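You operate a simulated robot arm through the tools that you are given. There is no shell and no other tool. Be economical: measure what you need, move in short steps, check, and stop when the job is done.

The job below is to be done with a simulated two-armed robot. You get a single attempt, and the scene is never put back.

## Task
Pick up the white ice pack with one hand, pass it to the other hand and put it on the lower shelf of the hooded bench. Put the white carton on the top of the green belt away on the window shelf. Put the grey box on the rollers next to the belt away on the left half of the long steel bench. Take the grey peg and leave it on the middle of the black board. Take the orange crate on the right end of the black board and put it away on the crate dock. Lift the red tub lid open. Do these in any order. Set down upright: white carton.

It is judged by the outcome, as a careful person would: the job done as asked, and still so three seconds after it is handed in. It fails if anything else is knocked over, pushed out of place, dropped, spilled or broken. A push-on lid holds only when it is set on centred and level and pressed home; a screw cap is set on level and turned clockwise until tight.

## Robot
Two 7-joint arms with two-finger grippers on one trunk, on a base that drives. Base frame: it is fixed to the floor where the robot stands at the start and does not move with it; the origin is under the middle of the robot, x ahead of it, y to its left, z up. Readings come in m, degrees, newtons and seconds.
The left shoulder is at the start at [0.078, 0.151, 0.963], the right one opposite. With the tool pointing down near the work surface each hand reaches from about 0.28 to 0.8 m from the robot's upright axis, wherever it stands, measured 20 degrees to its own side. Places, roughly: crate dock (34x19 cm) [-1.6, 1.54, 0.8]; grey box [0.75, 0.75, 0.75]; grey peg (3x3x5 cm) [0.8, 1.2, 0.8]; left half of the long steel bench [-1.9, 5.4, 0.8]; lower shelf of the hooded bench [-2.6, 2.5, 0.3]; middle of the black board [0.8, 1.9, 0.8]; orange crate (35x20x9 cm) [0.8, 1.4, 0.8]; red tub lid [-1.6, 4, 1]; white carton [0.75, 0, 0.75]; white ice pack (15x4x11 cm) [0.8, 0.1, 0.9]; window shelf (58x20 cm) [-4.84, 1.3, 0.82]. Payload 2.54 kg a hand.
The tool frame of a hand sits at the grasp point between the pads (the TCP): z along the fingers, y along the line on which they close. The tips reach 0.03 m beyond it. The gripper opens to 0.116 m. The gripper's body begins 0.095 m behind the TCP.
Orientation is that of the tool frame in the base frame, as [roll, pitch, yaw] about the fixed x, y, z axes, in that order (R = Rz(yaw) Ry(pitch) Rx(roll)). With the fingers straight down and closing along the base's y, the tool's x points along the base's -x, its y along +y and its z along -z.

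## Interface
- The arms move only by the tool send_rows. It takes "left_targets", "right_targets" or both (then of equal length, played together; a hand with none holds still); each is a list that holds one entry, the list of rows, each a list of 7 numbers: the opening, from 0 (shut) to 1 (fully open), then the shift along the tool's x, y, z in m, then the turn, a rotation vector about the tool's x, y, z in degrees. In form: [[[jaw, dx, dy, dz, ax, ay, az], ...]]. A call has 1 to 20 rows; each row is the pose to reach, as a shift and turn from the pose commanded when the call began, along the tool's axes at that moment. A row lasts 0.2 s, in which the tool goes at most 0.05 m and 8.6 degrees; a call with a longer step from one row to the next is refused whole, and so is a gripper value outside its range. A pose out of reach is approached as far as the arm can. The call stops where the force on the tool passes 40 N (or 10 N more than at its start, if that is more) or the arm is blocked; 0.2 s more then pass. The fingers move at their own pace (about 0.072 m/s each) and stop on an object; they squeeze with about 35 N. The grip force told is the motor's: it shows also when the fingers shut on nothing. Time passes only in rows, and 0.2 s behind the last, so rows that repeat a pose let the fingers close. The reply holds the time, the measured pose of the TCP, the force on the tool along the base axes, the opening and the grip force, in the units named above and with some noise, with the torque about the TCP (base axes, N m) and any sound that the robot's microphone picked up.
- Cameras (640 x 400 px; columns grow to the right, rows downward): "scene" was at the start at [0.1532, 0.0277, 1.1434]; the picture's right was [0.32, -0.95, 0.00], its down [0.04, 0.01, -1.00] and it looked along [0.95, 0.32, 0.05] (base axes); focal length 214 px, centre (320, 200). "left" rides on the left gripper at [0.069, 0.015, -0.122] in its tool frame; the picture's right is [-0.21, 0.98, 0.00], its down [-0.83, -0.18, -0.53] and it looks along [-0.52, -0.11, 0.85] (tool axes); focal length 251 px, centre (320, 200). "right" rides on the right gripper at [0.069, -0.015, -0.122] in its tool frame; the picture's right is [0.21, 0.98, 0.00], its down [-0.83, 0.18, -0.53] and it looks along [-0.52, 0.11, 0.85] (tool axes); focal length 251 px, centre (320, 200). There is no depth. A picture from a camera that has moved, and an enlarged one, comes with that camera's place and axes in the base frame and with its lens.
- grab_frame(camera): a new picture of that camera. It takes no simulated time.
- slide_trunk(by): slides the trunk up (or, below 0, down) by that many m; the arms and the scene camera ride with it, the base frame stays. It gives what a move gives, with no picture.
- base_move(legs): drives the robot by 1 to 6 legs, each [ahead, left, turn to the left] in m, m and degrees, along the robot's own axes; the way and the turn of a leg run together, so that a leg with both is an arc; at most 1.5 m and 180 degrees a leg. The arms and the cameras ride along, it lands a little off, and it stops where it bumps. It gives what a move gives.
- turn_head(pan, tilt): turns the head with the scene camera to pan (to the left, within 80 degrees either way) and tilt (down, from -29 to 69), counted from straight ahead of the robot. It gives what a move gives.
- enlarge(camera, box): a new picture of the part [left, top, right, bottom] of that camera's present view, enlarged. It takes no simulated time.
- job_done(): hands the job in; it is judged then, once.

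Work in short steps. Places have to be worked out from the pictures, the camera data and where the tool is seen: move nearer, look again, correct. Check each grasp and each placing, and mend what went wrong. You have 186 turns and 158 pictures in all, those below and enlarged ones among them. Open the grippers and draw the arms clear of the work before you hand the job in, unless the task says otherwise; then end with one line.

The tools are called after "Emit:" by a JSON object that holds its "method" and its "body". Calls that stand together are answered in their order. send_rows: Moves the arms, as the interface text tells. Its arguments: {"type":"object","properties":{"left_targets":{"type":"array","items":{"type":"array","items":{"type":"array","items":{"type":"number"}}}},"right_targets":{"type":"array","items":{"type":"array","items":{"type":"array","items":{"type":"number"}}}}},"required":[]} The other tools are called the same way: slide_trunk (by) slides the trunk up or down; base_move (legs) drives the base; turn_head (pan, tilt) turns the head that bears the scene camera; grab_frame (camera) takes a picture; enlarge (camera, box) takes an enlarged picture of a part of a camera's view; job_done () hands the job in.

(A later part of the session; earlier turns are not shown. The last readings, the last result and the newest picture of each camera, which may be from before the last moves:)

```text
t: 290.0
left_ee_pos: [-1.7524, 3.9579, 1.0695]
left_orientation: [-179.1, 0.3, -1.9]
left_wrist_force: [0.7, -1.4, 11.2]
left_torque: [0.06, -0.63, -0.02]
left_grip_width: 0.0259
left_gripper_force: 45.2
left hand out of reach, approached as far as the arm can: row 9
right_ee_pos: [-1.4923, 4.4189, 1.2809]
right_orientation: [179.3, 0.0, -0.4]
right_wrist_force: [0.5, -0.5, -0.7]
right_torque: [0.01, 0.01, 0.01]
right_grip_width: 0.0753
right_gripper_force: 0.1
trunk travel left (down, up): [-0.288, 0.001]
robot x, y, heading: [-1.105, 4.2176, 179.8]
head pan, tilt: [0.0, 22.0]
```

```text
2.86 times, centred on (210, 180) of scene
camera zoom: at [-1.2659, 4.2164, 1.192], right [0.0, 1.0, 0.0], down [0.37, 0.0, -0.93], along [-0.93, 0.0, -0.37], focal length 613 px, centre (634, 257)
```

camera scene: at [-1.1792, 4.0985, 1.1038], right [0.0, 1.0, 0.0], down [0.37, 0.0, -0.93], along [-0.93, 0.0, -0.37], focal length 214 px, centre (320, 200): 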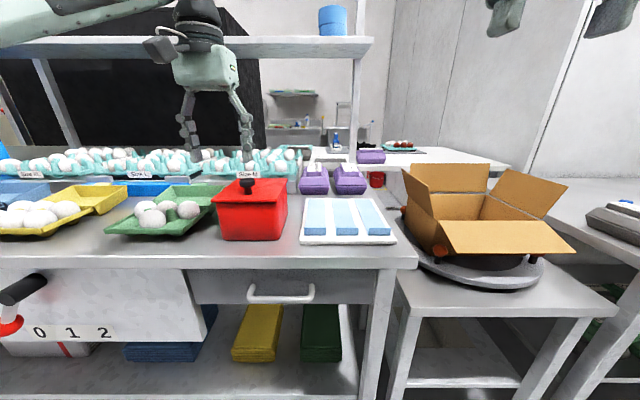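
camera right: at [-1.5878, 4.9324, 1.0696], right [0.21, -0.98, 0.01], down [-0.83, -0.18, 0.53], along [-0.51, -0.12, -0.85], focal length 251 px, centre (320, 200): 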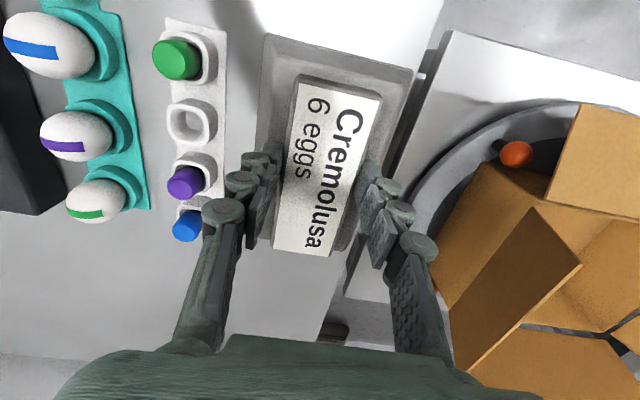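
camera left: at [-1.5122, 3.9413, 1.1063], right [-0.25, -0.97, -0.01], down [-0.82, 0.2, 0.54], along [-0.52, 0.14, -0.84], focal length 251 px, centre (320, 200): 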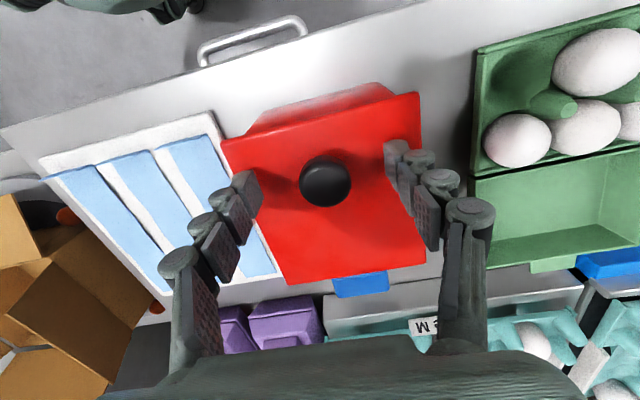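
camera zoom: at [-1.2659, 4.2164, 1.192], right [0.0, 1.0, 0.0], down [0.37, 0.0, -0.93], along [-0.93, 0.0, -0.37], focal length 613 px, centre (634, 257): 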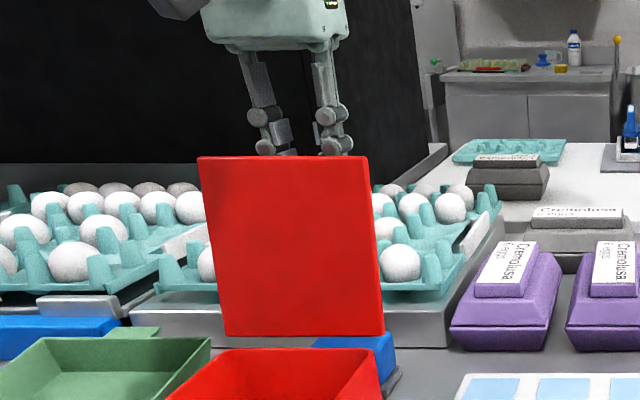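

The lid stands slightly past vertical and resists further motion, likely at its stop. I release the knob and rise.

Emit:
{"method": "send_rows", "body": {"left_targets": [[[0.7, 0, 0, 0, 0, 0, 0], [0.7, 0, 0, 0, 0, 0, 0], [0.7, 0, 0, -0.02, 0, 0, 0], [0.7, 0, 0, -0.06, 0, 0, 0], [0.7, 0, 0, -0.1, 0, 0, 0], [0.7, 0.03, 0, -0.12, 0, 0, 0], [0.7, 0.07, 0, -0.13, 0, 0, 0]]]}}

Emit:
{"method": "enlarge", "body": {"camera": "scene", "box": [140, 110, 280, 250]}}

```text
t: 291.6
left_ee_pos: [-1.6735, 3.9526, 1.1905]
left_orientation: [-179.2, 0.2, -2.0]
left_wrist_force: [-0.3, 0.4, -0.1]
left_torque: [-0.01, -0.01, -0.01]
left_grip_width: 0.0816
left_gripper_force: 0.2
left hand out of reach, approached as far as the arm can: row 3, 4, 5, 6, 7
right_ee_pos: [-1.492, 4.4177, 1.2798]
right_orientation: [179.3, 0.0, -0.5]
right_wrist_force: [0.4, -0.3, -0.2]
right_torque: [0.01, 0.02, 0.01]
right_grip_width: 0.0751
right_gripper_force: 0.2
trunk travel left (down, up): [-0.288, 0.001]
robot x, y, heading: [-1.1115, 4.2169, 179.9]
head pan, tilt: [0.0, 22.0]
```

```text
2.86 times, centred on (210, 180) of scene
camera zoom: at [-1.2662, 4.2162, 1.1918], right [0.0, 1.0, 0.0], down [0.37, 0.0, -0.93], along [-0.93, 0.0, -0.37], focal length 613 px, centre (634, 257)
```

zoom: 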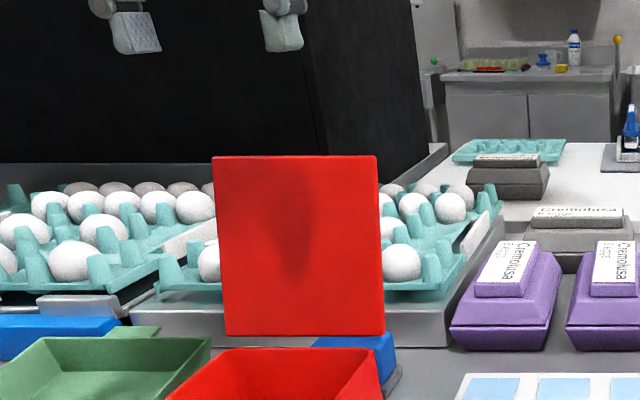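

The lid stays open by itself. I back away, restore the trunk height and return to the black board.

Emit:
{"method": "base_move", "body": {"legs": [[-0.5, 0, 0], [0, 0, 180], [0, -1.4, 0], [0, -1.3, 0]]}}

Emit:
{"method": "slide_trunk", "body": {"by": -0.088}}

Emit:
{"method": "turn_head", "body": {"pan": 0, "tilt": 25}}

Emit:
{"method": "grab_frame", "body": {"camera": "scene"}}

```text
t: 327.2
left_ee_pos: [-0.1908, 1.7903, 1.1907]
left_orientation: [-179.2, 0.2, 176.1]
left_wrist_force: [0.5, -0.5, 0.4]
left_torque: [-0.01, -0.01, -0.01]
left_grip_width: 0.0811
left_gripper_force: 0.0
right_ee_pos: [-0.3875, 1.3319, 1.2791]
right_orientation: [179.3, 0.0, 177.6]
right_wrist_force: [-0.1, 0.3, -0.1]
right_torque: [0.01, 0.02, 0.01]
right_grip_width: 0.0754
right_gripper_force: 0.0
trunk travel left (down, up): [-0.288, 0.001]
robot x, y, heading: [-0.7655, 1.5443, -2.0]
head pan, tilt: [0.0, 22.0]
```

```text
t: 328.4
left_ee_pos: [-0.1911, 1.7899, 1.1034]
left_orientation: [-179.1, 0.3, 176.1]
left_wrist_force: [0.4, 0.4, -0.5]
left_torque: [0.02, -0.03, -0.01]
left_grip_width: 0.0811
left_gripper_force: 0.0
right_ee_pos: [-0.3891, 1.3321, 1.1915]
right_orientation: [179.4, -0.1, 177.5]
right_wrist_force: [0.0, 0.2, 0.0]
right_torque: [0.02, 0.02, 0.01]
right_grip_width: 0.0753
right_gripper_force: 0.1
trunk travel left (down, up): [-0.2, 0.089]
robot x, y, heading: [-0.7641, 1.5469, -1.9]
head pan, tilt: [0.0, 22.0]
```

```text
t: 329.1
left_ee_pos: [-0.1901, 1.7914, 1.1016]
left_orientation: [-179.1, 0.3, 176.0]
left_wrist_force: [0.4, -0.3, 0.7]
left_torque: [-0.02, 0.0, 0.01]
left_grip_width: 0.081
left_gripper_force: 0.0
right_ee_pos: [-0.3876, 1.3313, 1.192]
right_orientation: [179.3, -0.1, 177.4]
right_wrist_force: [-1.6, 0.0, -1.0]
right_torque: [-0.05, 0.02, 0.03]
right_grip_width: 0.0756
right_gripper_force: 0.0
trunk travel left (down, up): [-0.2, 0.089]
robot x, y, heading: [-0.7666, 1.5455, -2.3]
head pan, tilt: [0.0, 25.0]
```

```text
50 pictures are left
camera scene: at [-0.6055, 1.5394, 1.0989], right [-0.04, -1.0, 0.0], down [-0.42, 0.02, -0.91], along [0.91, -0.03, -0.42], focal length 214 px, centre (320, 200)
```

scene: 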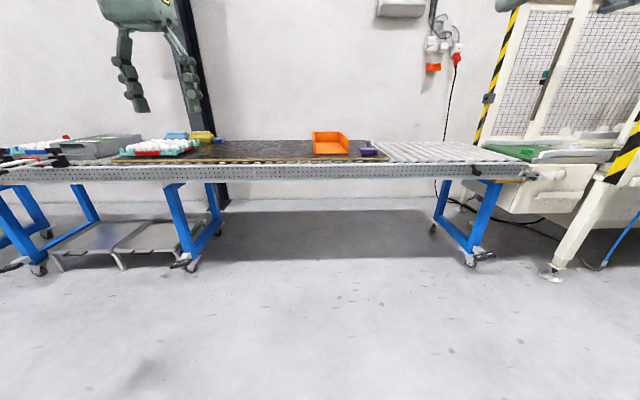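

I drive up to the board, straightening the heading.

Emit:
{"method": "base_move", "body": {"legs": [[0, -0.05, 2.2], [0.82, 0, 0]]}}

Emit:
{"method": "turn_head", "body": {"pan": -5, "tilt": 35}}

Emit:
{"method": "grab_frame", "body": {"camera": "scene"}}

Emit:
{"method": "grab_frame", "body": {"camera": "right"}}

```text
t: 334.1
left_ee_pos: [0.5965, 1.8013, 1.1015]
left_orientation: [-179.2, 0.2, -179.6]
left_wrist_force: [0.0, 0.5, -0.2]
left_torque: [0.02, 0.04, 0.03]
left_grip_width: 0.0812
left_gripper_force: 0.1
right_ee_pos: [0.4341, 1.3272, 1.1913]
right_orientation: [179.4, 0.0, -178.1]
right_wrist_force: [0.2, -0.2, -0.1]
right_torque: [-0.01, -0.01, 0.01]
right_grip_width: 0.0753
right_gripper_force: 0.0
trunk travel left (down, up): [-0.2, 0.089]
robot x, y, heading: [0.0413, 1.5082, 2.4]
head pan, tilt: [0.0, 25.0]
```

```text
t: 334.9
left_ee_pos: [0.5956, 1.8017, 1.1029]
left_orientation: [-179.1, 0.2, -179.5]
left_wrist_force: [-0.2, -0.6, 1.0]
left_torque: [0.01, 0.02, -0.02]
left_grip_width: 0.0812
left_gripper_force: 0.2
right_ee_pos: [0.4341, 1.3277, 1.1909]
right_orientation: [179.3, 0.0, -178.1]
right_wrist_force: [0.4, -0.2, 0.0]
right_torque: [-0.01, 0.03, -0.05]
right_grip_width: 0.0754
right_gripper_force: 0.1
trunk travel left (down, up): [-0.2, 0.089]
robot x, y, heading: [0.0446, 1.5119, 2.4]
head pan, tilt: [-5.0, 35.0]
```

```text
49 pictures are left
camera scene: at [0.1975, 1.5117, 1.0832], right [-0.05, -1.0, 0.0], down [-0.57, 0.03, -0.82], along [0.82, -0.04, -0.57], focal length 214 px, centre (320, 200)
```

scene: 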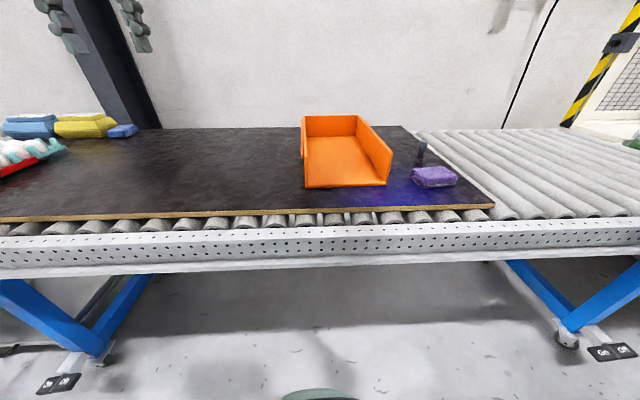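

```text
48 pictures are left
camera right: at [0.3649, 1.3103, 1.314], right [-0.25, 0.97, 0.01], down [0.82, 0.2, 0.54], along [0.52, 0.14, -0.84], focal length 251 px, centre (320, 200)
```

right: 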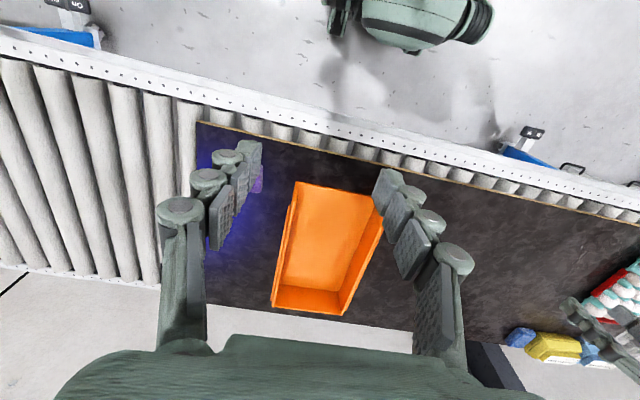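

The peg stands near (0.77, 1.185), with a purple block on the near side. I shift the base so the right hand faces it.

Emit:
{"method": "base_move", "body": {"legs": [[0, 0, -2.4], [0.05, -0.18, 0]]}}

```text
t: 337.6
left_ee_pos: [0.6548, 1.6037, 1.1024]
left_orientation: [-179.1, 0.2, 178.1]
left_wrist_force: [0.1, 0.6, 0.5]
left_torque: [-0.02, 0.01, 0.0]
left_grip_width: 0.0812
left_gripper_force: 0.0
right_ee_pos: [0.4744, 1.137, 1.191]
right_orientation: [179.3, 0.0, 179.8]
right_wrist_force: [-0.2, 0.7, -0.7]
right_torque: [0.01, 0.02, -0.01]
right_grip_width: 0.0753
right_gripper_force: 0.1
trunk travel left (down, up): [-0.2, 0.089]
robot x, y, heading: [0.0898, 1.338, 0.1]
head pan, tilt: [-5.0, 35.0]
```

Now the right hand goes above the peg.

Emit:
{"method": "send_rows", "body": {"right_targets": [[[0.65, -0.036, 0.006, 0.02, 0, 0, 0], [0.65, -0.072, 0.012, 0.04, 0, 0, 0], [0.65, -0.109, 0.018, 0.06, 0, 0, 0], [0.65, -0.145, 0.024, 0.085, 0, 0, 0], [0.65, -0.181, 0.03, 0.11, 0, 0, 0], [0.65, -0.217, 0.036, 0.135, 0, 0, 0], [0.65, -0.254, 0.042, 0.16, 0, 0, 0], [0.65, -0.28, 0.048, 0.19, 0, 0, 0], [0.65, -0.28, 0.048, 0.19, 0, 0, 0]]]}}

Emit:
{"method": "grab_frame", "body": {"camera": "right"}}

Emit:
{"method": "grab_frame", "body": {"camera": "scene"}}

```text
t: 339.6
left_ee_pos: [0.6549, 1.6038, 1.102]
left_orientation: [-179.1, 0.2, 178.2]
left_wrist_force: [-1.0, 0.5, -0.4]
left_torque: [0.0, -0.01, -0.01]
left_grip_width: 0.0812
left_gripper_force: 0.1
right_ee_pos: [0.7589, 1.188, 1.0031]
right_orientation: [179.3, -0.1, 179.6]
right_wrist_force: [0.1, 0.2, 0.5]
right_torque: [0.03, 0.02, 0.0]
right_grip_width: 0.0752
right_gripper_force: 0.0
trunk travel left (down, up): [-0.2, 0.089]
robot x, y, heading: [0.0878, 1.337, 0.1]
head pan, tilt: [-5.0, 35.0]
```

```text
47 pictures are left
camera right: at [0.6882, 1.1724, 1.1246], right [-0.21, 0.98, 0.01], down [0.83, 0.17, 0.54], along [0.52, 0.12, -0.84], focal length 251 px, centre (320, 200)
```

right: 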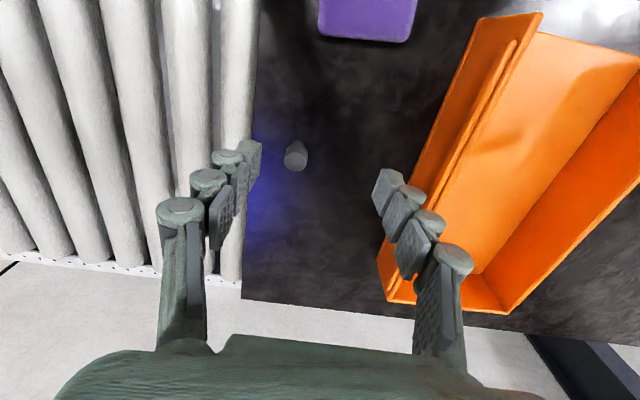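

```text
46 pictures are left
camera scene: at [0.2457, 1.3297, 1.0832], right [-0.09, -1.0, 0.0], down [-0.57, 0.05, -0.82], along [0.82, -0.07, -0.57], focal length 214 px, centre (320, 200)
```

scene: 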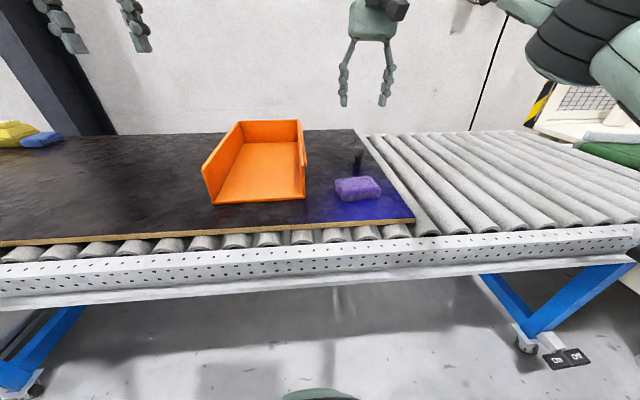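

The hand camera puts the peg at about (0.806, 1.174). I go to it and stop a bit above to verify.

Emit:
{"method": "send_rows", "body": {"right_targets": [[[0.65, -0.024, -0.007, 0.02, 0, 0, 0], [0.65, -0.047, -0.0136, 0.05, 0, 0, 0], [0.65, -0.047, -0.0136, 0.085, 0, 0, 0], [0.65, -0.047, -0.0136, 0.1, 0, 0, 0], [0.65, -0.047, -0.0136, 0.1, 0, 0, 0]]]}}

Emit:
{"method": "grab_frame", "body": {"camera": "right"}}

```text
t: 340.8
left_ee_pos: [0.6555, 1.6043, 1.1019]
left_orientation: [-179.1, 0.2, 178.2]
left_wrist_force: [-0.2, 0.3, 1.4]
left_torque: [-0.01, -0.02, -0.02]
left_grip_width: 0.0812
left_gripper_force: 0.1
right_ee_pos: [0.8018, 1.1735, 0.9035]
right_orientation: [179.2, 0.0, 179.7]
right_wrist_force: [0.7, 1.2, 0.2]
right_torque: [0.0, 0.01, -0.02]
right_grip_width: 0.0753
right_gripper_force: 0.1
trunk travel left (down, up): [-0.2, 0.089]
robot x, y, heading: [0.0894, 1.3368, 0.4]
head pan, tilt: [-5.0, 35.0]
```

```text
45 pictures are left
camera right: at [0.7324, 1.1592, 1.0255], right [-0.21, 0.98, 0.01], down [0.83, 0.17, 0.54], along [0.52, 0.12, -0.84], focal length 251 px, centre (320, 200)
```

right: 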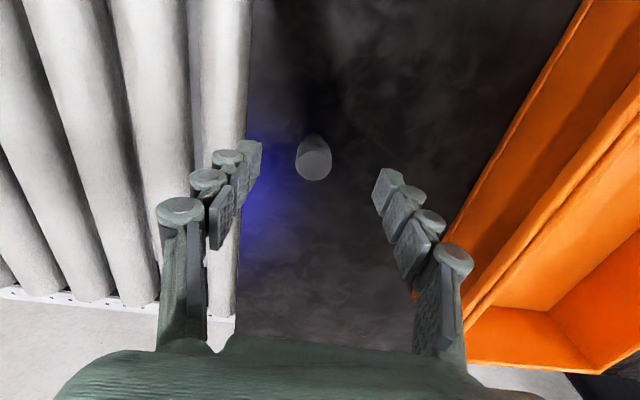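

Aligned within 5 mm. I lower, close and lift slightly.

Emit:
{"method": "send_rows", "body": {"right_targets": [[[0.65, -0.004, -0.001, 0.02, 0, 0, 0], [0.65, -0.004, -0.001, 0.04, 0, 0, 0], [0.65, -0.004, -0.001, 0.052, 0, 0, 0], [0, -0.004, -0.001, 0.052, 0, 0, 0], [0, -0.004, -0.001, 0.052, 0, 0, 0], [0, -0.004, -0.001, 0.052, 0, 0, 0], [0, -0.004, -0.001, 0.03, 0, 0, 0], [0, -0.004, -0.001, -0.01, 0, 0, 0], [0, -0.004, -0.001, -0.05, 0, 0, 0], [0, -0.004, -0.001, -0.09, 0, 0, 0]]]}}

Emit:
{"method": "grab_frame", "body": {"camera": "right"}}

```text
t: 343.0
left_ee_pos: [0.6544, 1.6056, 1.101]
left_orientation: [-179.0, 0.1, 178.4]
left_wrist_force: [-0.4, 0.7, 0.1]
left_torque: [0.01, -0.02, -0.02]
left_grip_width: 0.0813
left_gripper_force: 0.1
right_ee_pos: [0.8028, 1.1719, 0.9966]
right_orientation: [179.5, 0.0, 179.8]
right_wrist_force: [0.7, -0.8, -0.2]
right_torque: [0.0, 0.01, -0.01]
right_grip_width: 0.024
right_gripper_force: 35.4
right hand out of reach, approached as far as the arm can: row 10
trunk travel left (down, up): [-0.2, 0.089]
robot x, y, heading: [0.0854, 1.3378, 0.3]
head pan, tilt: [-5.0, 35.0]
```

```text
44 pictures are left
camera right: at [0.7327, 1.1561, 1.1188], right [-0.21, 0.98, 0.01], down [0.83, 0.17, 0.54], along [0.52, 0.12, -0.84], focal length 251 px, centre (320, 200)
```

right: 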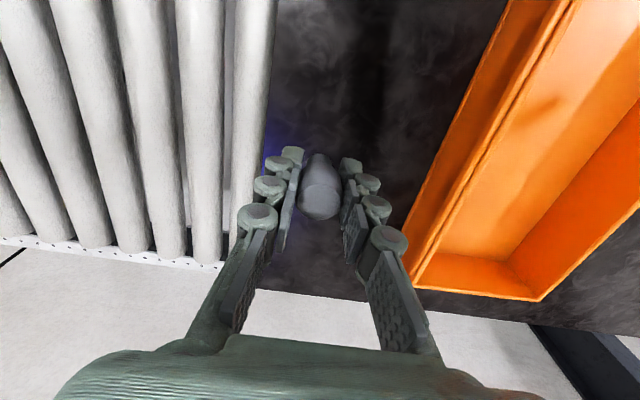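

The peg is held. The board runs about y 1.12–2.57, so its middle is near (0.77, 1.86); I drive left with the peg held above the crate.

Emit:
{"method": "base_move", "body": {"legs": [[0, 0.69, -0.3]]}}

Emit:
{"method": "turn_head", "body": {"pan": 0, "tilt": 30}}

Emit:
{"method": "grab_frame", "body": {"camera": "scene"}}

```text
t: 350.0
left_ee_pos: [0.6477, 2.2921, 1.102]
left_orientation: [-179.1, 0.2, 178.9]
left_wrist_force: [-0.1, 1.1, 0.5]
left_torque: [0.01, 0.0, 0.01]
left_grip_width: 0.0811
left_gripper_force: 0.1
right_ee_pos: [0.8009, 1.8605, 0.9954]
right_orientation: [179.3, 0.1, -179.8]
right_wrist_force: [0.3, 0.8, 0.4]
right_torque: [0.05, -0.01, 0.02]
right_grip_width: 0.0242
right_gripper_force: 35.0
trunk travel left (down, up): [-0.2, 0.089]
robot x, y, heading: [0.0873, 2.0242, 0.7]
head pan, tilt: [-5.0, 35.0]
```

```text
t: 350.7
left_ee_pos: [0.6465, 2.2921, 1.102]
left_orientation: [-179.1, 0.2, 179.0]
left_wrist_force: [0.0, 0.8, 0.0]
left_torque: [0.0, 0.0, 0.02]
left_grip_width: 0.0815
left_gripper_force: 0.1
right_ee_pos: [0.8001, 1.861, 0.9963]
right_orientation: [179.2, 0.1, -179.7]
right_wrist_force: [0.5, -0.5, 0.3]
right_torque: [-0.03, 0.06, -0.01]
right_grip_width: 0.0238
right_gripper_force: 35.1
trunk travel left (down, up): [-0.2, 0.089]
robot x, y, heading: [0.083, 2.0209, 0.8]
head pan, tilt: [0.0, 30.0]
```

```text
43 pictures are left
camera scene: at [0.2437, 2.0219, 1.0909], right [0.01, -1.0, 0.0], down [-0.5, -0.01, -0.87], along [0.87, 0.01, -0.5], focal length 214 px, centre (320, 200)
```

scene: 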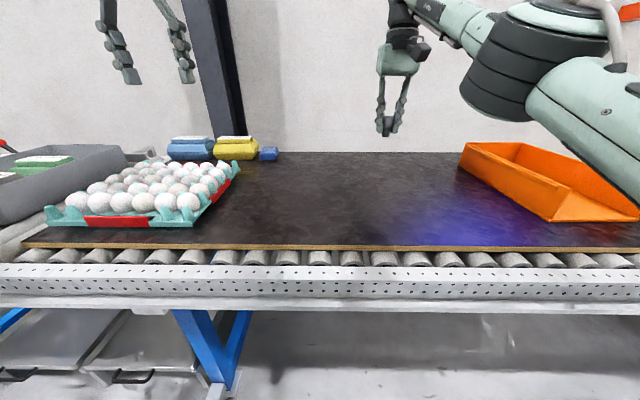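

The hand is over the board's middle. I set the peg down at the same height it was picked from.

Emit:
{"method": "send_rows", "body": {"right_targets": [[[0, 0, 0, 0.04, 0, 0, 0], [0, 0, 0, 0.08, 0, 0, 0], [0, 0, 0, 0.115, 0, 0, 0], [0, 0, 0, 0.132, 0, 0, 0], [0, 0, 0, 0.14, 0, 0, 0], [0, 0, 0, 0.144, 0, 0, 0]]]}}

```text
t: 352.1
left_ee_pos: [0.6474, 2.2926, 1.1016]
left_orientation: [-179.2, 0.2, 178.8]
left_wrist_force: [-0.2, -0.1, 0.3]
left_torque: [-0.01, 0.02, 0.02]
left_grip_width: 0.081
left_gripper_force: 0.2
right_ee_pos: [0.8007, 1.8631, 0.8527]
right_orientation: [179.3, 0.0, -179.8]
right_wrist_force: [0.3, 0.2, -0.8]
right_torque: [-0.02, -0.01, 0.02]
right_grip_width: 0.0241
right_gripper_force: 35.3
trunk travel left (down, up): [-0.2, 0.089]
robot x, y, heading: [0.0852, 2.0147, 0.7]
head pan, tilt: [0.0, 30.0]
```

No contact yet, so I go on by millimetres.

Emit:
{"method": "send_rows", "body": {"right_targets": [[[0, 0, 0, 0.002, 0, 0, 0], [0, 0, 0, 0.004, 0, 0, 0], [0, 0, 0, 0.006, 0, 0, 0], [0, 0, 0, 0.006, 0, 0, 0]]]}}

```text
t: 353.1
left_ee_pos: [0.6461, 2.2938, 1.1033]
left_orientation: [-179.1, 0.3, 178.9]
left_wrist_force: [-0.1, 0.6, 0.1]
left_torque: [-0.01, 0.0, 0.01]
left_grip_width: 0.0813
left_gripper_force: 0.0
right_ee_pos: [0.8005, 1.8636, 0.8499]
right_orientation: [179.3, 0.4, -179.8]
right_wrist_force: [7.4, -2.2, 23.9]
right_torque: [-0.13, -0.33, 0.0]
right_grip_width: 0.0239
right_gripper_force: 34.9
trunk travel left (down, up): [-0.2, 0.089]
robot x, y, heading: [0.0821, 2.0212, 0.7]
head pan, tilt: [0.0, 30.0]
```

Contact. I ease up a millimetre or two, open and rise.

Emit:
{"method": "send_rows", "body": {"right_targets": [[[0, 0, 0, -0.002, 0, 0, 0], [0.5, 0, 0, -0.002, 0, 0, 0], [0.5, 0, 0, -0.002, 0, 0, 0], [0.5, 0, 0, -0.03, 0, 0, 0], [0.5, 0, 0, -0.07, 0, 0, 0], [0.5, 0, 0, -0.11, 0, 0, 0], [0.5, 0.04, 0, -0.13, 0, 0, 0]]]}}

Emit:
{"method": "grab_frame", "body": {"camera": "scene"}}

```text
t: 354.7
left_ee_pos: [0.6471, 2.2925, 1.1023]
left_orientation: [-179.3, 0.3, 178.9]
left_wrist_force: [0.6, 0.4, 0.0]
left_torque: [0.01, -0.04, 0.0]
left_grip_width: 0.0811
left_gripper_force: 0.1
right_ee_pos: [0.7561, 1.8617, 0.975]
right_orientation: [179.3, 0.1, -179.7]
right_wrist_force: [-1.2, -0.2, 0.5]
right_torque: [0.0, -0.04, -0.02]
right_grip_width: 0.0579
right_gripper_force: 0.1
trunk travel left (down, up): [-0.2, 0.089]
robot x, y, heading: [0.0825, 2.0197, 0.9]
head pan, tilt: [0.0, 30.0]
```

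```text
42 pictures are left
camera scene: at [0.2431, 2.0216, 1.0911], right [0.01, -1.0, 0.0], down [-0.5, -0.01, -0.87], along [0.87, 0.01, -0.5], focal length 214 px, centre (320, 200)
```

scene: 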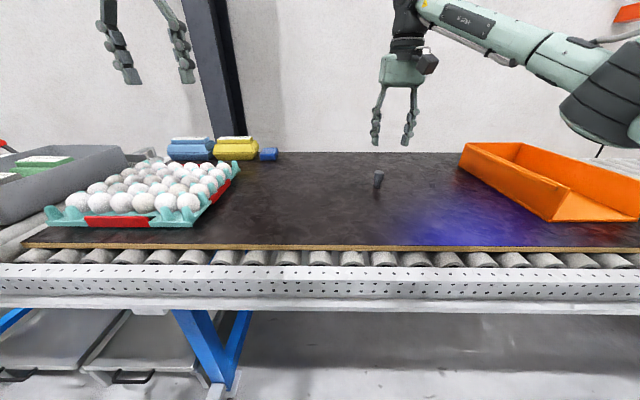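

The peg stands at the board's middle. Before taking the crate I look at the crate dock to see how it lies.

Emit:
{"method": "base_move", "body": {"legs": [[-0.6, 0, 0], [0, 0, 179], [0.2, 0.45, 0]]}}

Emit:
{"method": "grab_frame", "body": {"camera": "scene"}}

```text
t: 369.7
left_ee_pos: [-1.3388, 1.3772, 1.1018]
left_orientation: [-179.1, 0.2, -6.9]
left_wrist_force: [-0.7, 0.1, 0.0]
left_torque: [0.0, 0.0, 0.01]
left_grip_width: 0.0812
left_gripper_force: 0.1
right_ee_pos: [-1.4041, 1.8177, 0.9754]
right_orientation: [179.3, 0.0, -5.5]
right_wrist_force: [-0.9, 0.1, 1.0]
right_torque: [0.01, -0.02, -0.01]
right_grip_width: 0.058
right_gripper_force: 0.0
trunk travel left (down, up): [-0.2, 0.089]
robot x, y, heading: [-0.7491, 1.5938, 174.7]
head pan, tilt: [0.0, 30.0]
```

```text
41 pictures are left
camera scene: at [-0.9074, 1.6039, 1.0909], right [0.09, 1.0, 0.0], down [0.5, -0.04, -0.87], along [-0.86, 0.08, -0.5], focal length 214 px, centre (320, 200)
```

scene: 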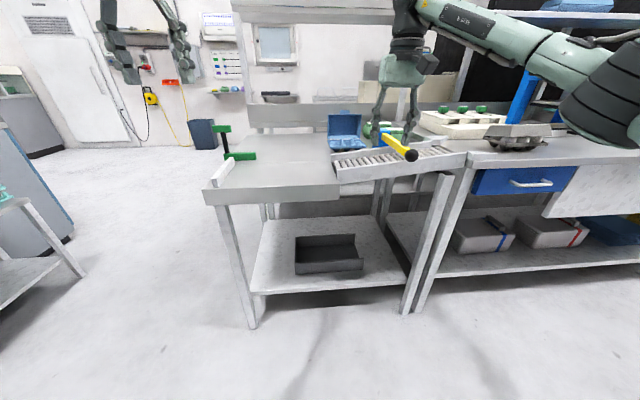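

I see the dock area on the small bench between a stop at left and a roller piece at right. I enlarge it.

Emit:
{"method": "enlarge", "body": {"camera": "scene", "box": [190, 110, 360, 220]}}

```text
3.64 times, centred on (275, 165) of scene
camera zoom: at [-0.9074, 1.6039, 1.0909], right [0.09, 1.0, 0.0], down [0.5, -0.04, -0.87], along [-0.86, 0.08, -0.5], focal length 780 px, centre (484, 327)
```

zoom: 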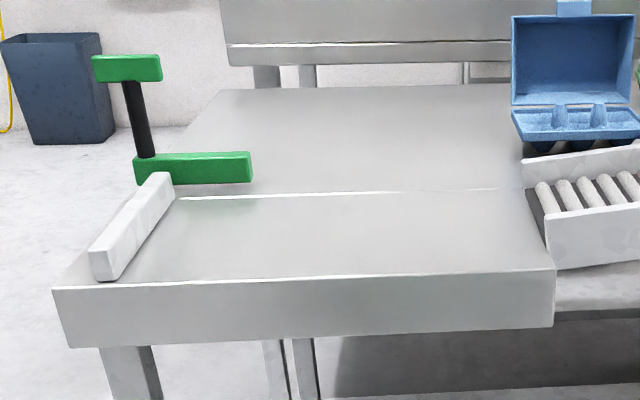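

The dock lies with its 34 cm along y (y 1.36–1.71) and 19 cm along x (-1.51 to -1.70), a stop at its south end. So I'll carry the crate two-handed by its long walls and set it from the south side, facing north. First I go back to the crate.

Emit:
{"method": "base_move", "body": {"legs": [[-0.3, 0, 0], [0, 0, 180], [0, 0, 5.3], [0.4, -0.18, 0]]}}

Emit:
{"method": "turn_head", "body": {"pan": 0, "tilt": 32}}

Emit:
{"method": "grab_frame", "body": {"camera": "scene"}}

```text
t: 382.1
left_ee_pos: [0.5026, 1.6711, 1.1017]
left_orientation: [-179.1, 0.2, 179.7]
left_wrist_force: [0.2, 0.3, 0.1]
left_torque: [0.0, 0.02, 0.01]
left_grip_width: 0.0812
left_gripper_force: 0.1
right_ee_pos: [0.6192, 1.2419, 0.9747]
right_orientation: [179.4, 0.0, -178.8]
right_wrist_force: [0.2, -0.8, -0.2]
right_torque: [0.04, -0.01, -0.01]
right_grip_width: 0.0579
right_gripper_force: 0.0
trunk travel left (down, up): [-0.2, 0.089]
robot x, y, heading: [-0.0563, 1.3887, 1.6]
head pan, tilt: [0.0, 30.0]
```

```text
t: 382.8
left_ee_pos: [0.5006, 1.6702, 1.103]
left_orientation: [-179.2, 0.2, 179.8]
left_wrist_force: [0.3, 0.7, 0.1]
left_torque: [0.0, 0.0, -0.03]
left_grip_width: 0.0813
left_gripper_force: 0.1
right_ee_pos: [0.6191, 1.2412, 0.9738]
right_orientation: [179.3, 0.0, -178.8]
right_wrist_force: [0.1, 0.1, -0.9]
right_torque: [0.04, -0.01, 0.0]
right_grip_width: 0.0577
right_gripper_force: 0.2
trunk travel left (down, up): [-0.2, 0.089]
robot x, y, heading: [-0.0562, 1.3879, 1.7]
head pan, tilt: [0.0, 32.0]
```

```text
39 pictures are left
camera scene: at [0.1016, 1.3926, 1.0878], right [0.03, -1.0, 0.0], down [-0.53, -0.02, -0.85], along [0.85, 0.02, -0.53], focal length 214 px, centre (320, 200)
```

scene: 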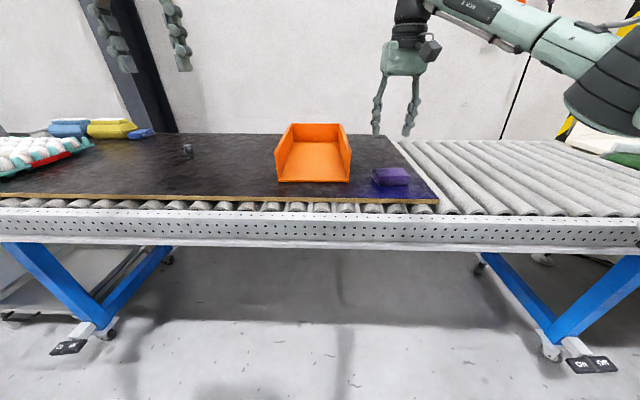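

I enlarge the crate to measure its walls.

Emit:
{"method": "enlarge", "body": {"camera": "scene", "box": [260, 110, 370, 195]}}

```text
4.71 times, centred on (315, 152) of scene
camera zoom: at [0.1016, 1.3926, 1.0878], right [0.03, -1.0, 0.0], down [-0.53, -0.02, -0.85], along [0.85, 0.02, -0.53], focal length 1009 px, centre (344, 424)
```

zoom: 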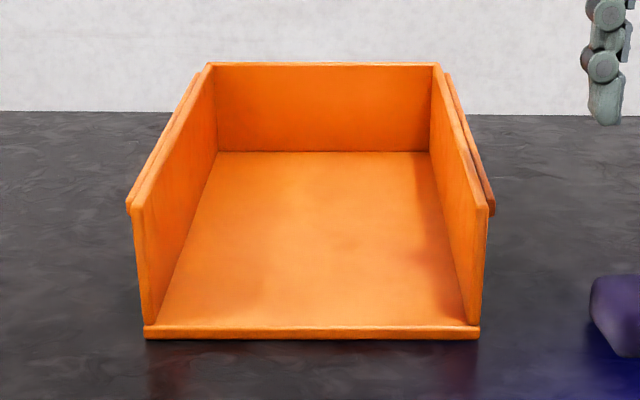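

Crate walls: left y about 1.526, right about 1.332, x 0.645–0.985, top z 0.89, yaw about 1.8°. I drive up centred on it.

Emit:
{"method": "base_move", "body": {"legs": [[0.15, 0.04, 0]]}}

```text
t: 384.1
left_ee_pos: [0.6498, 1.7144, 1.1007]
left_orientation: [-179.1, 0.2, 179.9]
left_wrist_force: [0.6, -0.2, -0.6]
left_torque: [0.0, 0.07, -0.01]
left_grip_width: 0.0815
left_gripper_force: 0.1
right_ee_pos: [0.7672, 1.2859, 0.9755]
right_orientation: [179.3, 0.0, -178.8]
right_wrist_force: [-0.1, -0.3, -0.1]
right_torque: [0.0, -0.01, 0.0]
right_grip_width: 0.0584
right_gripper_force: 0.1
trunk travel left (down, up): [-0.2, 0.089]
robot x, y, heading: [0.0894, 1.4321, 1.9]
head pan, tilt: [0.0, 32.0]
```

Both hands go to hover over the wall middles.

Emit:
{"method": "send_rows", "body": {"left_targets": [[[0.8, -0.025, -0.031, 0.02, 0, 0, -0.5], [0.8, -0.05, -0.062, 0.04, 0, 0, -1], [0.8, -0.075, -0.093, 0.06, 0, 0, -1.5], [0.8, -0.1, -0.125, 0.08, 0, 0, -1.9], [0.8, -0.125, -0.156, 0.1, 0, 0, -1.9], [0.8, -0.15, -0.187, 0.126, 0, 0, -1.9], [0.8, -0.15, -0.187, 0.126, 0, 0, -1.9]]], "right_targets": [[[0.8, -0.006, 0.008, 0, 0, 0, 0], [0.8, -0.012, 0.015, 0, 0, 0, 0], [0.8, -0.018, 0.023, 0, 0, 0, 0], [0.8, -0.024, 0.03, 0, 0, 0, 0], [0.8, -0.03, 0.038, 0, 0, 0, 0], [0.8, -0.033, 0.045, 0, 0, 0, 0], [0.8, -0.033, 0.045, 0, 0, 0, 0]]]}}

Emit:
{"method": "grab_frame", "body": {"camera": "left"}}

Emit:
{"method": "grab_frame", "body": {"camera": "right"}}

```text
t: 385.8
left_ee_pos: [0.67, 1.6397, 1.0002]
left_orientation: [-179.1, 0.2, -178.2]
left_wrist_force: [-0.3, -0.4, 0.0]
left_torque: [-0.02, -0.02, -0.01]
left_grip_width: 0.0928
left_gripper_force: 0.0
left hand out of reach, approached as far as the arm can: row 1, 2, 3, 4, 5, 6, 7
right_ee_pos: [0.7978, 1.3322, 0.9737]
right_orientation: [179.3, 0.1, -178.6]
right_wrist_force: [-0.9, 0.8, 0.5]
right_torque: [-0.02, 0.0, -0.02]
right_grip_width: 0.0932
right_gripper_force: 0.1
trunk travel left (down, up): [-0.2, 0.089]
robot x, y, heading: [0.0928, 1.4374, 1.8]
head pan, tilt: [0.0, 32.0]
```

```text
37 pictures are left
camera left: at [0.6002, 1.6547, 1.1212], right [0.18, 0.98, -0.01], down [0.83, -0.15, 0.54], along [0.53, -0.11, -0.84], focal length 251 px, centre (320, 200)
```

left: 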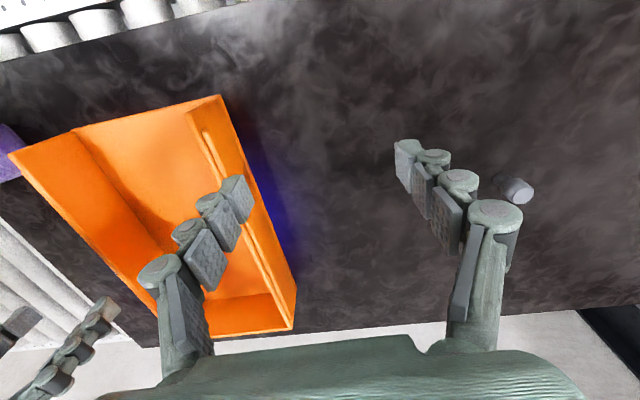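

```text
36 pictures are left
camera right: at [0.7278, 1.3138, 1.0961], right [-0.24, 0.97, 0.01], down [0.82, 0.19, 0.54], along [0.52, 0.14, -0.84], focal length 251 px, centre (320, 200)
```

right: 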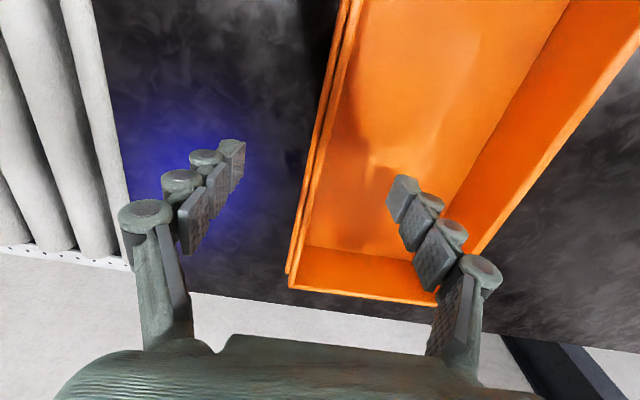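

The right hand lines up with its wall. The left arm is stuck in a poor posture, so I bring it back toward its home pose and approach again.

Emit:
{"method": "send_rows", "body": {"left_targets": [[[0.8, 0.04, 0.02, 0, 0, 0, 0], [0.8, 0.08, 0.04, 0, 0, 0, 0], [0.8, 0.12, 0.07, 0, 0, 0, 0], [0.8, 0.16, 0.1, 0, 0, 0, 0], [0.8, 0.2, 0.13, 0, 0, 0, 0], [0.8, 0.22, 0.14, 0, 0, 0, 0], [0.8, 0.22, 0.14, 0, 0, 0, 0]]]}}

Emit:
{"method": "send_rows", "body": {"left_targets": [[[0.8, -0.03, -0.025, 0, 0, 0, 0], [0.8, -0.06, -0.05, 0, 0, 0, 0], [0.8, -0.09, -0.075, 0, 0, 0, 0], [0.8, -0.12, -0.1, 0, 0, 0, 0], [0.8, -0.15, -0.125, 0, 0, 0, 0], [0.8, -0.18, -0.15, 0, 0, 0, 0], [0.8, -0.21, -0.175, 0, 0, 0, 0], [0.8, -0.24, -0.2, 0, 0, 0, 0], [0.8, -0.27, -0.22, 0, 0, 0, 0], [0.8, -0.3, -0.24, 0.01, 0, 0, 0], [0.8, -0.33, -0.25, 0.02, 0, 0, 0]]]}}

```text
t: 387.4
left_ee_pos: [0.4452, 1.7819, 0.9995]
left_orientation: [-179.2, 0.0, -178.3]
left_wrist_force: [0.8, 0.2, 0.3]
left_torque: [0.04, -0.01, 0.02]
left_grip_width: 0.0928
left_gripper_force: 0.1
right_ee_pos: [0.7971, 1.3309, 0.9738]
right_orientation: [179.3, -0.1, -178.8]
right_wrist_force: [-0.4, 0.3, -0.2]
right_torque: [-0.03, 0.01, 0.0]
right_grip_width: 0.093
right_gripper_force: 0.0
trunk travel left (down, up): [-0.2, 0.089]
robot x, y, heading: [0.0889, 1.4316, 1.9]
head pan, tilt: [0.0, 32.0]
```

```text
t: 389.8
left_ee_pos: [0.7016, 1.63, 0.9253]
left_orientation: [-178.8, 0.1, -178.3]
left_wrist_force: [1.2, 1.4, -0.3]
left_torque: [-0.06, 0.14, 0.01]
left_grip_width: 0.0926
left_gripper_force: 0.1
left hand out of reach, approached as far as the arm can: row 7, 8, 9, 10, 11
right_ee_pos: [0.8006, 1.3336, 0.969]
right_orientation: [179.4, -0.3, -178.6]
right_wrist_force: [1.3, 1.5, -2.1]
right_torque: [-0.09, 0.13, -0.01]
right_grip_width: 0.0926
right_gripper_force: 0.2
trunk travel left (down, up): [-0.2, 0.089]
robot x, y, heading: [0.0885, 1.4351, 1.8]
head pan, tilt: [0.0, 32.0]
```

The left wrist limit eases when the arm is nearly straight, as it was for the right. So I go out to the left, extend, then come inward.

Emit:
{"method": "send_rows", "body": {"left_targets": [[[0.8, 0, 0.04, -0.02, 0, 0, 0], [0.8, 0, 0.08, -0.04, 0, 0, 0], [0.8, -0.035, 0.09, -0.045, 0, 0, 0], [0.8, -0.07, 0.09, -0.045, 0, 0, 0], [0.8, -0.1, 0.09, -0.045, 0, 0, 0], [0.8, -0.1, 0.055, -0.045, 0, 0, 0], [0.8, -0.1, 0.02, -0.045, 0, 0, 0], [0.8, -0.1, -0.015, -0.045, 0, 0, 0], [0.8, -0.1, -0.05, -0.045, 0, 0, 0], [0.8, -0.1, -0.08, -0.045, 0, 0, 0], [0.8, -0.1, -0.103, -0.045, 0, 0, 0], [0.8, -0.1, -0.103, -0.045, 0, 0, 0]]]}}

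Emit:
{"method": "grab_frame", "body": {"camera": "scene"}}

```text
t: 392.4
left_ee_pos: [0.6997, 1.632, 0.9372]
left_orientation: [-179.1, 0.2, -178.2]
left_wrist_force: [0.1, 0.4, 0.4]
left_torque: [0.0, -0.01, 0.0]
left_grip_width: 0.0926
left_gripper_force: 0.0
left hand out of reach, approached as far as the arm can: row 4, 5, 6, 7, 8, 9, 10, 11, 12
right_ee_pos: [0.7965, 1.3315, 0.9738]
right_orientation: [179.2, 0.0, -178.7]
right_wrist_force: [0.9, 0.0, 0.0]
right_torque: [-0.02, -0.05, -0.01]
right_grip_width: 0.0929
right_gripper_force: 0.1
trunk travel left (down, up): [-0.2, 0.089]
robot x, y, heading: [0.0903, 1.4317, 1.6]
head pan, tilt: [0.0, 32.0]
```

```text
35 pictures are left
camera scene: at [0.2491, 1.4365, 1.0878], right [0.03, -1.0, 0.0], down [-0.53, -0.02, -0.85], along [0.85, 0.03, -0.53], focal length 214 px, centre (320, 200)
```

scene: 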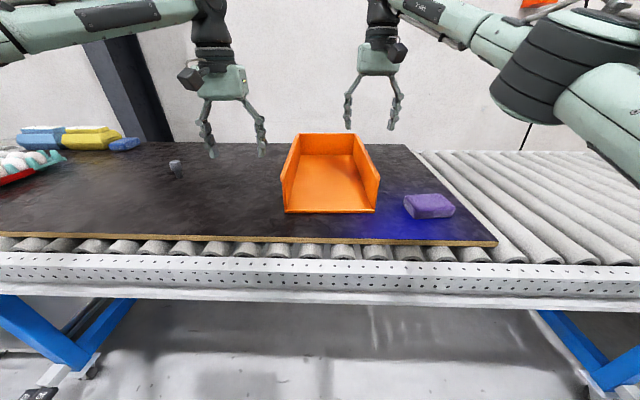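

The left elbow sits far out, which limits inward reach. I shift the robot right and forward so the left hand works at a larger offset, and the right hand, which reaches inward well, covers its wall.

Emit:
{"method": "send_rows", "body": {"left_targets": [[[0.8, 0.01, 0.02, -0.03, 0, 0, 0], [0.8, 0.02, 0.03, -0.05, 0, 0, 0], [0.8, 0.02, 0.03, -0.05, 0, 0, 0]]], "right_targets": [[[0.8, 0.02, 0, -0.02, 0, 0, 0], [0.8, 0.05, 0, -0.03, 0, 0, 0], [0.8, 0.08, 0, -0.03, 0, 0, 0]]]}}

Emit:
{"method": "base_move", "body": {"legs": [[0, -0.145, 0], [0.09, 0, 0]]}}

```text
t: 393.1
left_ee_pos: [0.6789, 1.6608, 0.9837]
left_orientation: [-179.1, 0.2, -178.3]
left_wrist_force: [0.0, -0.6, -0.3]
left_torque: [-0.04, -0.02, -0.02]
left_grip_width: 0.0931
left_gripper_force: 0.0
right_ee_pos: [0.7191, 1.3256, 1.001]
right_orientation: [179.4, -0.1, -178.7]
right_wrist_force: [-0.4, 0.6, 0.3]
right_torque: [-0.01, -0.04, 0.01]
right_grip_width: 0.0926
right_gripper_force: 0.1
trunk travel left (down, up): [-0.2, 0.089]
robot x, y, heading: [0.0898, 1.4337, 1.7]
head pan, tilt: [0.0, 32.0]
```

```text
t: 395.9
left_ee_pos: [0.7755, 1.5184, 0.9832]
left_orientation: [-179.1, 0.1, -178.3]
left_wrist_force: [0.5, -1.2, -0.8]
left_torque: [0.01, 0.03, 0.01]
left_grip_width: 0.0927
left_gripper_force: 0.0
right_ee_pos: [0.8158, 1.1826, 1.0022]
right_orientation: [179.2, 0.0, -178.7]
right_wrist_force: [0.4, -0.1, -0.6]
right_torque: [-0.02, 0.02, 0.01]
right_grip_width: 0.0929
right_gripper_force: 0.1
trunk travel left (down, up): [-0.2, 0.089]
robot x, y, heading: [0.192, 1.2905, 1.6]
head pan, tilt: [0.0, 32.0]
```

Now the right hand comes inward to its wall and the left makes a small correction.

Emit:
{"method": "send_rows", "body": {"left_targets": [[[0.8, -0.005, 0.003, 0.004, 0, 0, 0], [0.8, -0.01, 0.006, 0.008, 0, 0, 0], [0.8, -0.0147, 0.008, 0.012, 0, 0, 0], [0.8, -0.0147, 0.008, 0.016, 0, 0, 0], [0.8, -0.0147, 0.008, 0.02, 0, 0, 0]]], "right_targets": [[[0.8, 0.005, 0.03, 0, 0, 0, 0], [0.8, 0.01, 0.06, 0.01, 0, 0, 0], [0.8, 0.015, 0.09, 0.02, 0, 0, 0], [0.8, 0.02, 0.12, 0.03, 0, 0, 0], [0.8, 0.0226, 0.1486, 0.04, 0, 0, 0]]]}}

Emit:
{"method": "grab_frame", "body": {"camera": "left"}}

Emit:
{"method": "grab_frame", "body": {"camera": "right"}}

```text
t: 397.1
left_ee_pos: [0.7888, 1.5264, 0.9623]
left_orientation: [-179.0, 0.2, -178.3]
left_wrist_force: [-0.2, -0.1, -0.3]
left_torque: [-0.01, 0.03, 0.01]
left_grip_width: 0.0927
left_gripper_force: 0.0
right_ee_pos: [0.789, 1.3298, 0.9609]
right_orientation: [179.4, 0.1, -178.8]
right_wrist_force: [-0.7, 0.4, 0.4]
right_torque: [0.03, -0.04, 0.01]
right_grip_width: 0.0925
right_gripper_force: 0.1
trunk travel left (down, up): [-0.2, 0.089]
robot x, y, heading: [0.1885, 1.2909, 1.8]
head pan, tilt: [0.0, 32.0]
```

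```text
34 pictures are left
camera left: at [0.7198, 1.5419, 1.0837], right [0.18, 0.98, -0.01], down [0.83, -0.15, 0.54], along [0.53, -0.11, -0.84], focal length 251 px, centre (320, 200)
```

left: 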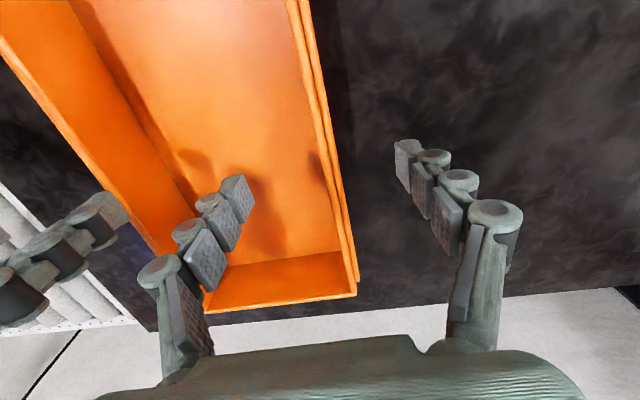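

```text
33 pictures are left
camera right: at [0.72, 1.3119, 1.083], right [-0.24, 0.97, 0.01], down [0.82, 0.19, 0.54], along [0.52, 0.14, -0.84], focal length 251 px, centre (320, 200)
```

right: 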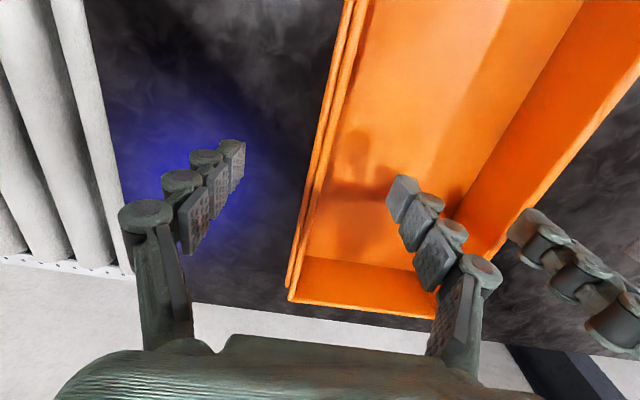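

Both walls lie between the open fingers. I lower both hands together and close.

Emit:
{"method": "send_rows", "body": {"left_targets": [[[0.8, 0, 0, 0.03, 0, 0, 0], [0.8, 0, 0, 0.06, 0, 0, 0], [0.8, 0, 0, 0.085, 0, 0, 0], [0.8, 0, 0, 0.085, 0, 0, 0], [0, 0, 0, 0.085, 0, 0, 0], [0, 0, 0, 0.085, 0, 0, 0], [0, 0, 0, 0.085, 0, 0, 0], [0, 0, 0, 0.085, 0, 0, 0], [0, 0, 0, 0.085, 0, 0, 0]]], "right_targets": [[[0.8, 0, 0, 0.03, 0, 0, 0], [0.8, 0, 0, 0.06, 0, 0, 0], [0.8, 0, 0, 0.085, 0, 0, 0], [0.8, 0, 0, 0.085, 0, 0, 0], [0, 0, 0, 0.085, 0, 0, 0], [0, 0, 0, 0.085, 0, 0, 0], [0, 0, 0, 0.085, 0, 0, 0], [0, 0, 0, 0.085, 0, 0, 0], [0, 0, 0, 0.085, 0, 0, 0]]]}}

Emit:
{"method": "grab_frame", "body": {"camera": "scene"}}

```text
t: 399.1
left_ee_pos: [0.7875, 1.5248, 0.8782]
left_orientation: [-179.2, 0.1, -178.2]
left_wrist_force: [0.7, 7.1, -0.5]
left_torque: [0.23, 0.06, -0.12]
left_grip_width: 0.0069
left_gripper_force: 35.1
right_ee_pos: [0.7911, 1.3337, 0.8794]
right_orientation: [179.4, 0.1, -178.8]
right_wrist_force: [-0.6, -7.5, 0.3]
right_torque: [-0.22, -0.13, 0.31]
right_grip_width: 0.007
right_gripper_force: 34.9
trunk travel left (down, up): [-0.2, 0.089]
robot x, y, heading: [0.187, 1.2915, 1.8]
head pan, tilt: [0.0, 32.0]
```

```text
32 pictures are left
camera scene: at [0.345, 1.2935, 1.0878], right [0.03, -1.0, 0.0], down [-0.53, -0.02, -0.85], along [0.85, 0.02, -0.53], focal length 214 px, centre (320, 200)
```

scene: 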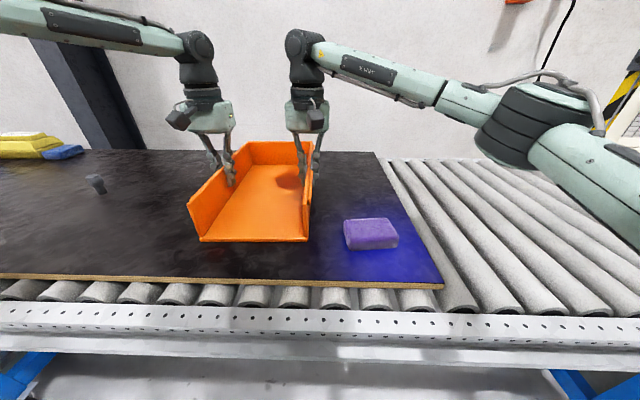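

Both walls are gripped. I lift together.

Emit:
{"method": "send_rows", "body": {"left_targets": [[[0, 0, 0, -0.01, 0, 0, 0], [0, 0, 0, -0.025, 0, 0, 0], [0, 0, 0, -0.045, 0, 0, 0], [0, 0, 0, -0.065, 0, 0, 0], [0, 0, 0, -0.085, 0, 0, 0], [0, 0, 0, -0.1, 0, 0, 0], [0, 0, 0, -0.1, 0, 0, 0]]], "right_targets": [[[0, 0, 0, -0.01, 0, 0, 0], [0, 0, 0, -0.025, 0, 0, 0], [0, 0, 0, -0.045, 0, 0, 0], [0, 0, 0, -0.065, 0, 0, 0], [0, 0, 0, -0.085, 0, 0, 0], [0, 0, 0, -0.1, 0, 0, 0], [0, 0, 0, -0.1, 0, 0, 0]]]}}

Emit:
{"method": "grab_frame", "body": {"camera": "scene"}}

```text
t: 400.7
left_ee_pos: [0.7897, 1.5244, 0.9773]
left_orientation: [-179.2, 0.1, -178.3]
left_wrist_force: [-5.0, -4.2, -3.8]
left_torque: [0.33, 0.43, -0.68]
left_grip_width: 0.0071
left_gripper_force: 35.2
right_ee_pos: [0.7908, 1.3316, 0.9792]
right_orientation: [179.2, 0.0, -178.7]
right_wrist_force: [5.1, 4.7, -1.8]
right_torque: [-0.01, -0.26, -0.42]
right_grip_width: 0.0068
right_gripper_force: 35.5
trunk travel left (down, up): [-0.2, 0.089]
robot x, y, heading: [0.1857, 1.2928, 1.6]
head pan, tilt: [0.0, 32.0]
```

```text
31 pictures are left
camera scene: at [0.3453, 1.2936, 1.0877], right [0.03, -1.0, 0.0], down [-0.53, -0.02, -0.85], along [0.85, 0.02, -0.53], focal length 214 px, centre (320, 200)
```

scene: 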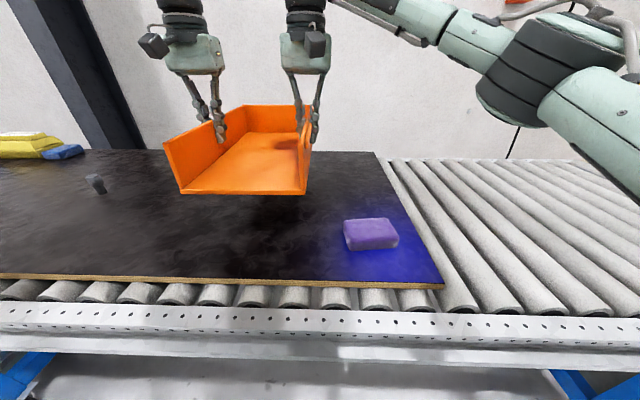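

The crate is up and level. Its centre is about 0.63 m ahead and 0.12 m left of the robot, so I back out, turn to face north and go down to y about 0.75.

Emit:
{"method": "base_move", "body": {"legs": [[-0.65, 0, 0], [0, 0, 88.4], [-0.5, 0, 0]]}}

Emit:
{"method": "turn_head", "body": {"pan": 30, "tilt": 25}}

Emit:
{"method": "grab_frame", "body": {"camera": "scene"}}

```text
t: 410.6
left_ee_pos: [-0.664, 1.3873, 0.9778]
left_orientation: [-179.0, 0.0, -88.7]
left_wrist_force: [22.0, -3.5, -5.0]
left_torque: [-0.18, 0.17, -0.65]
left_grip_width: 0.0074
left_gripper_force: 35.3
right_ee_pos: [-0.4711, 1.388, 0.9794]
right_orientation: [179.1, 0.1, -89.2]
right_wrist_force: [-22.7, 3.4, 1.2]
right_torque: [0.05, 0.41, -0.16]
right_grip_width: 0.0068
right_gripper_force: 35.4
trunk travel left (down, up): [-0.2, 0.089]
robot x, y, heading: [-0.4342, 0.782, 91.3]
head pan, tilt: [0.0, 32.0]
```

```text
t: 411.5
left_ee_pos: [-0.6649, 1.3882, 0.9773]
left_orientation: [-179.0, 0.0, -88.8]
left_wrist_force: [0.7, -3.1, -3.8]
left_torque: [0.01, 0.36, -0.49]
left_grip_width: 0.007
left_gripper_force: 34.8
right_ee_pos: [-0.4729, 1.3882, 0.9781]
right_orientation: [179.2, 0.0, -89.0]
right_wrist_force: [-1.9, 2.5, -0.5]
right_torque: [-0.12, -0.08, -0.09]
right_grip_width: 0.007
right_gripper_force: 35.1
trunk travel left (down, up): [-0.2, 0.089]
robot x, y, heading: [-0.431, 0.7826, 91.1]
head pan, tilt: [30.0, 25.0]
```

```text
30 pictures are left
camera scene: at [-0.4819, 0.9299, 1.0988], right [0.85, 0.52, 0.0], down [0.22, -0.36, -0.91], along [-0.47, 0.77, -0.42], focal length 214 px, centre (320, 200)
```

scene: 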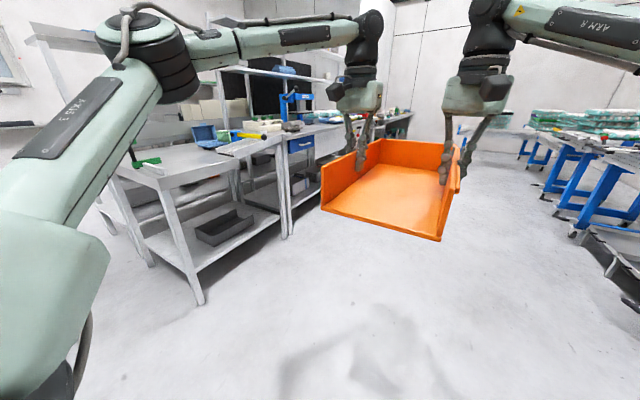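

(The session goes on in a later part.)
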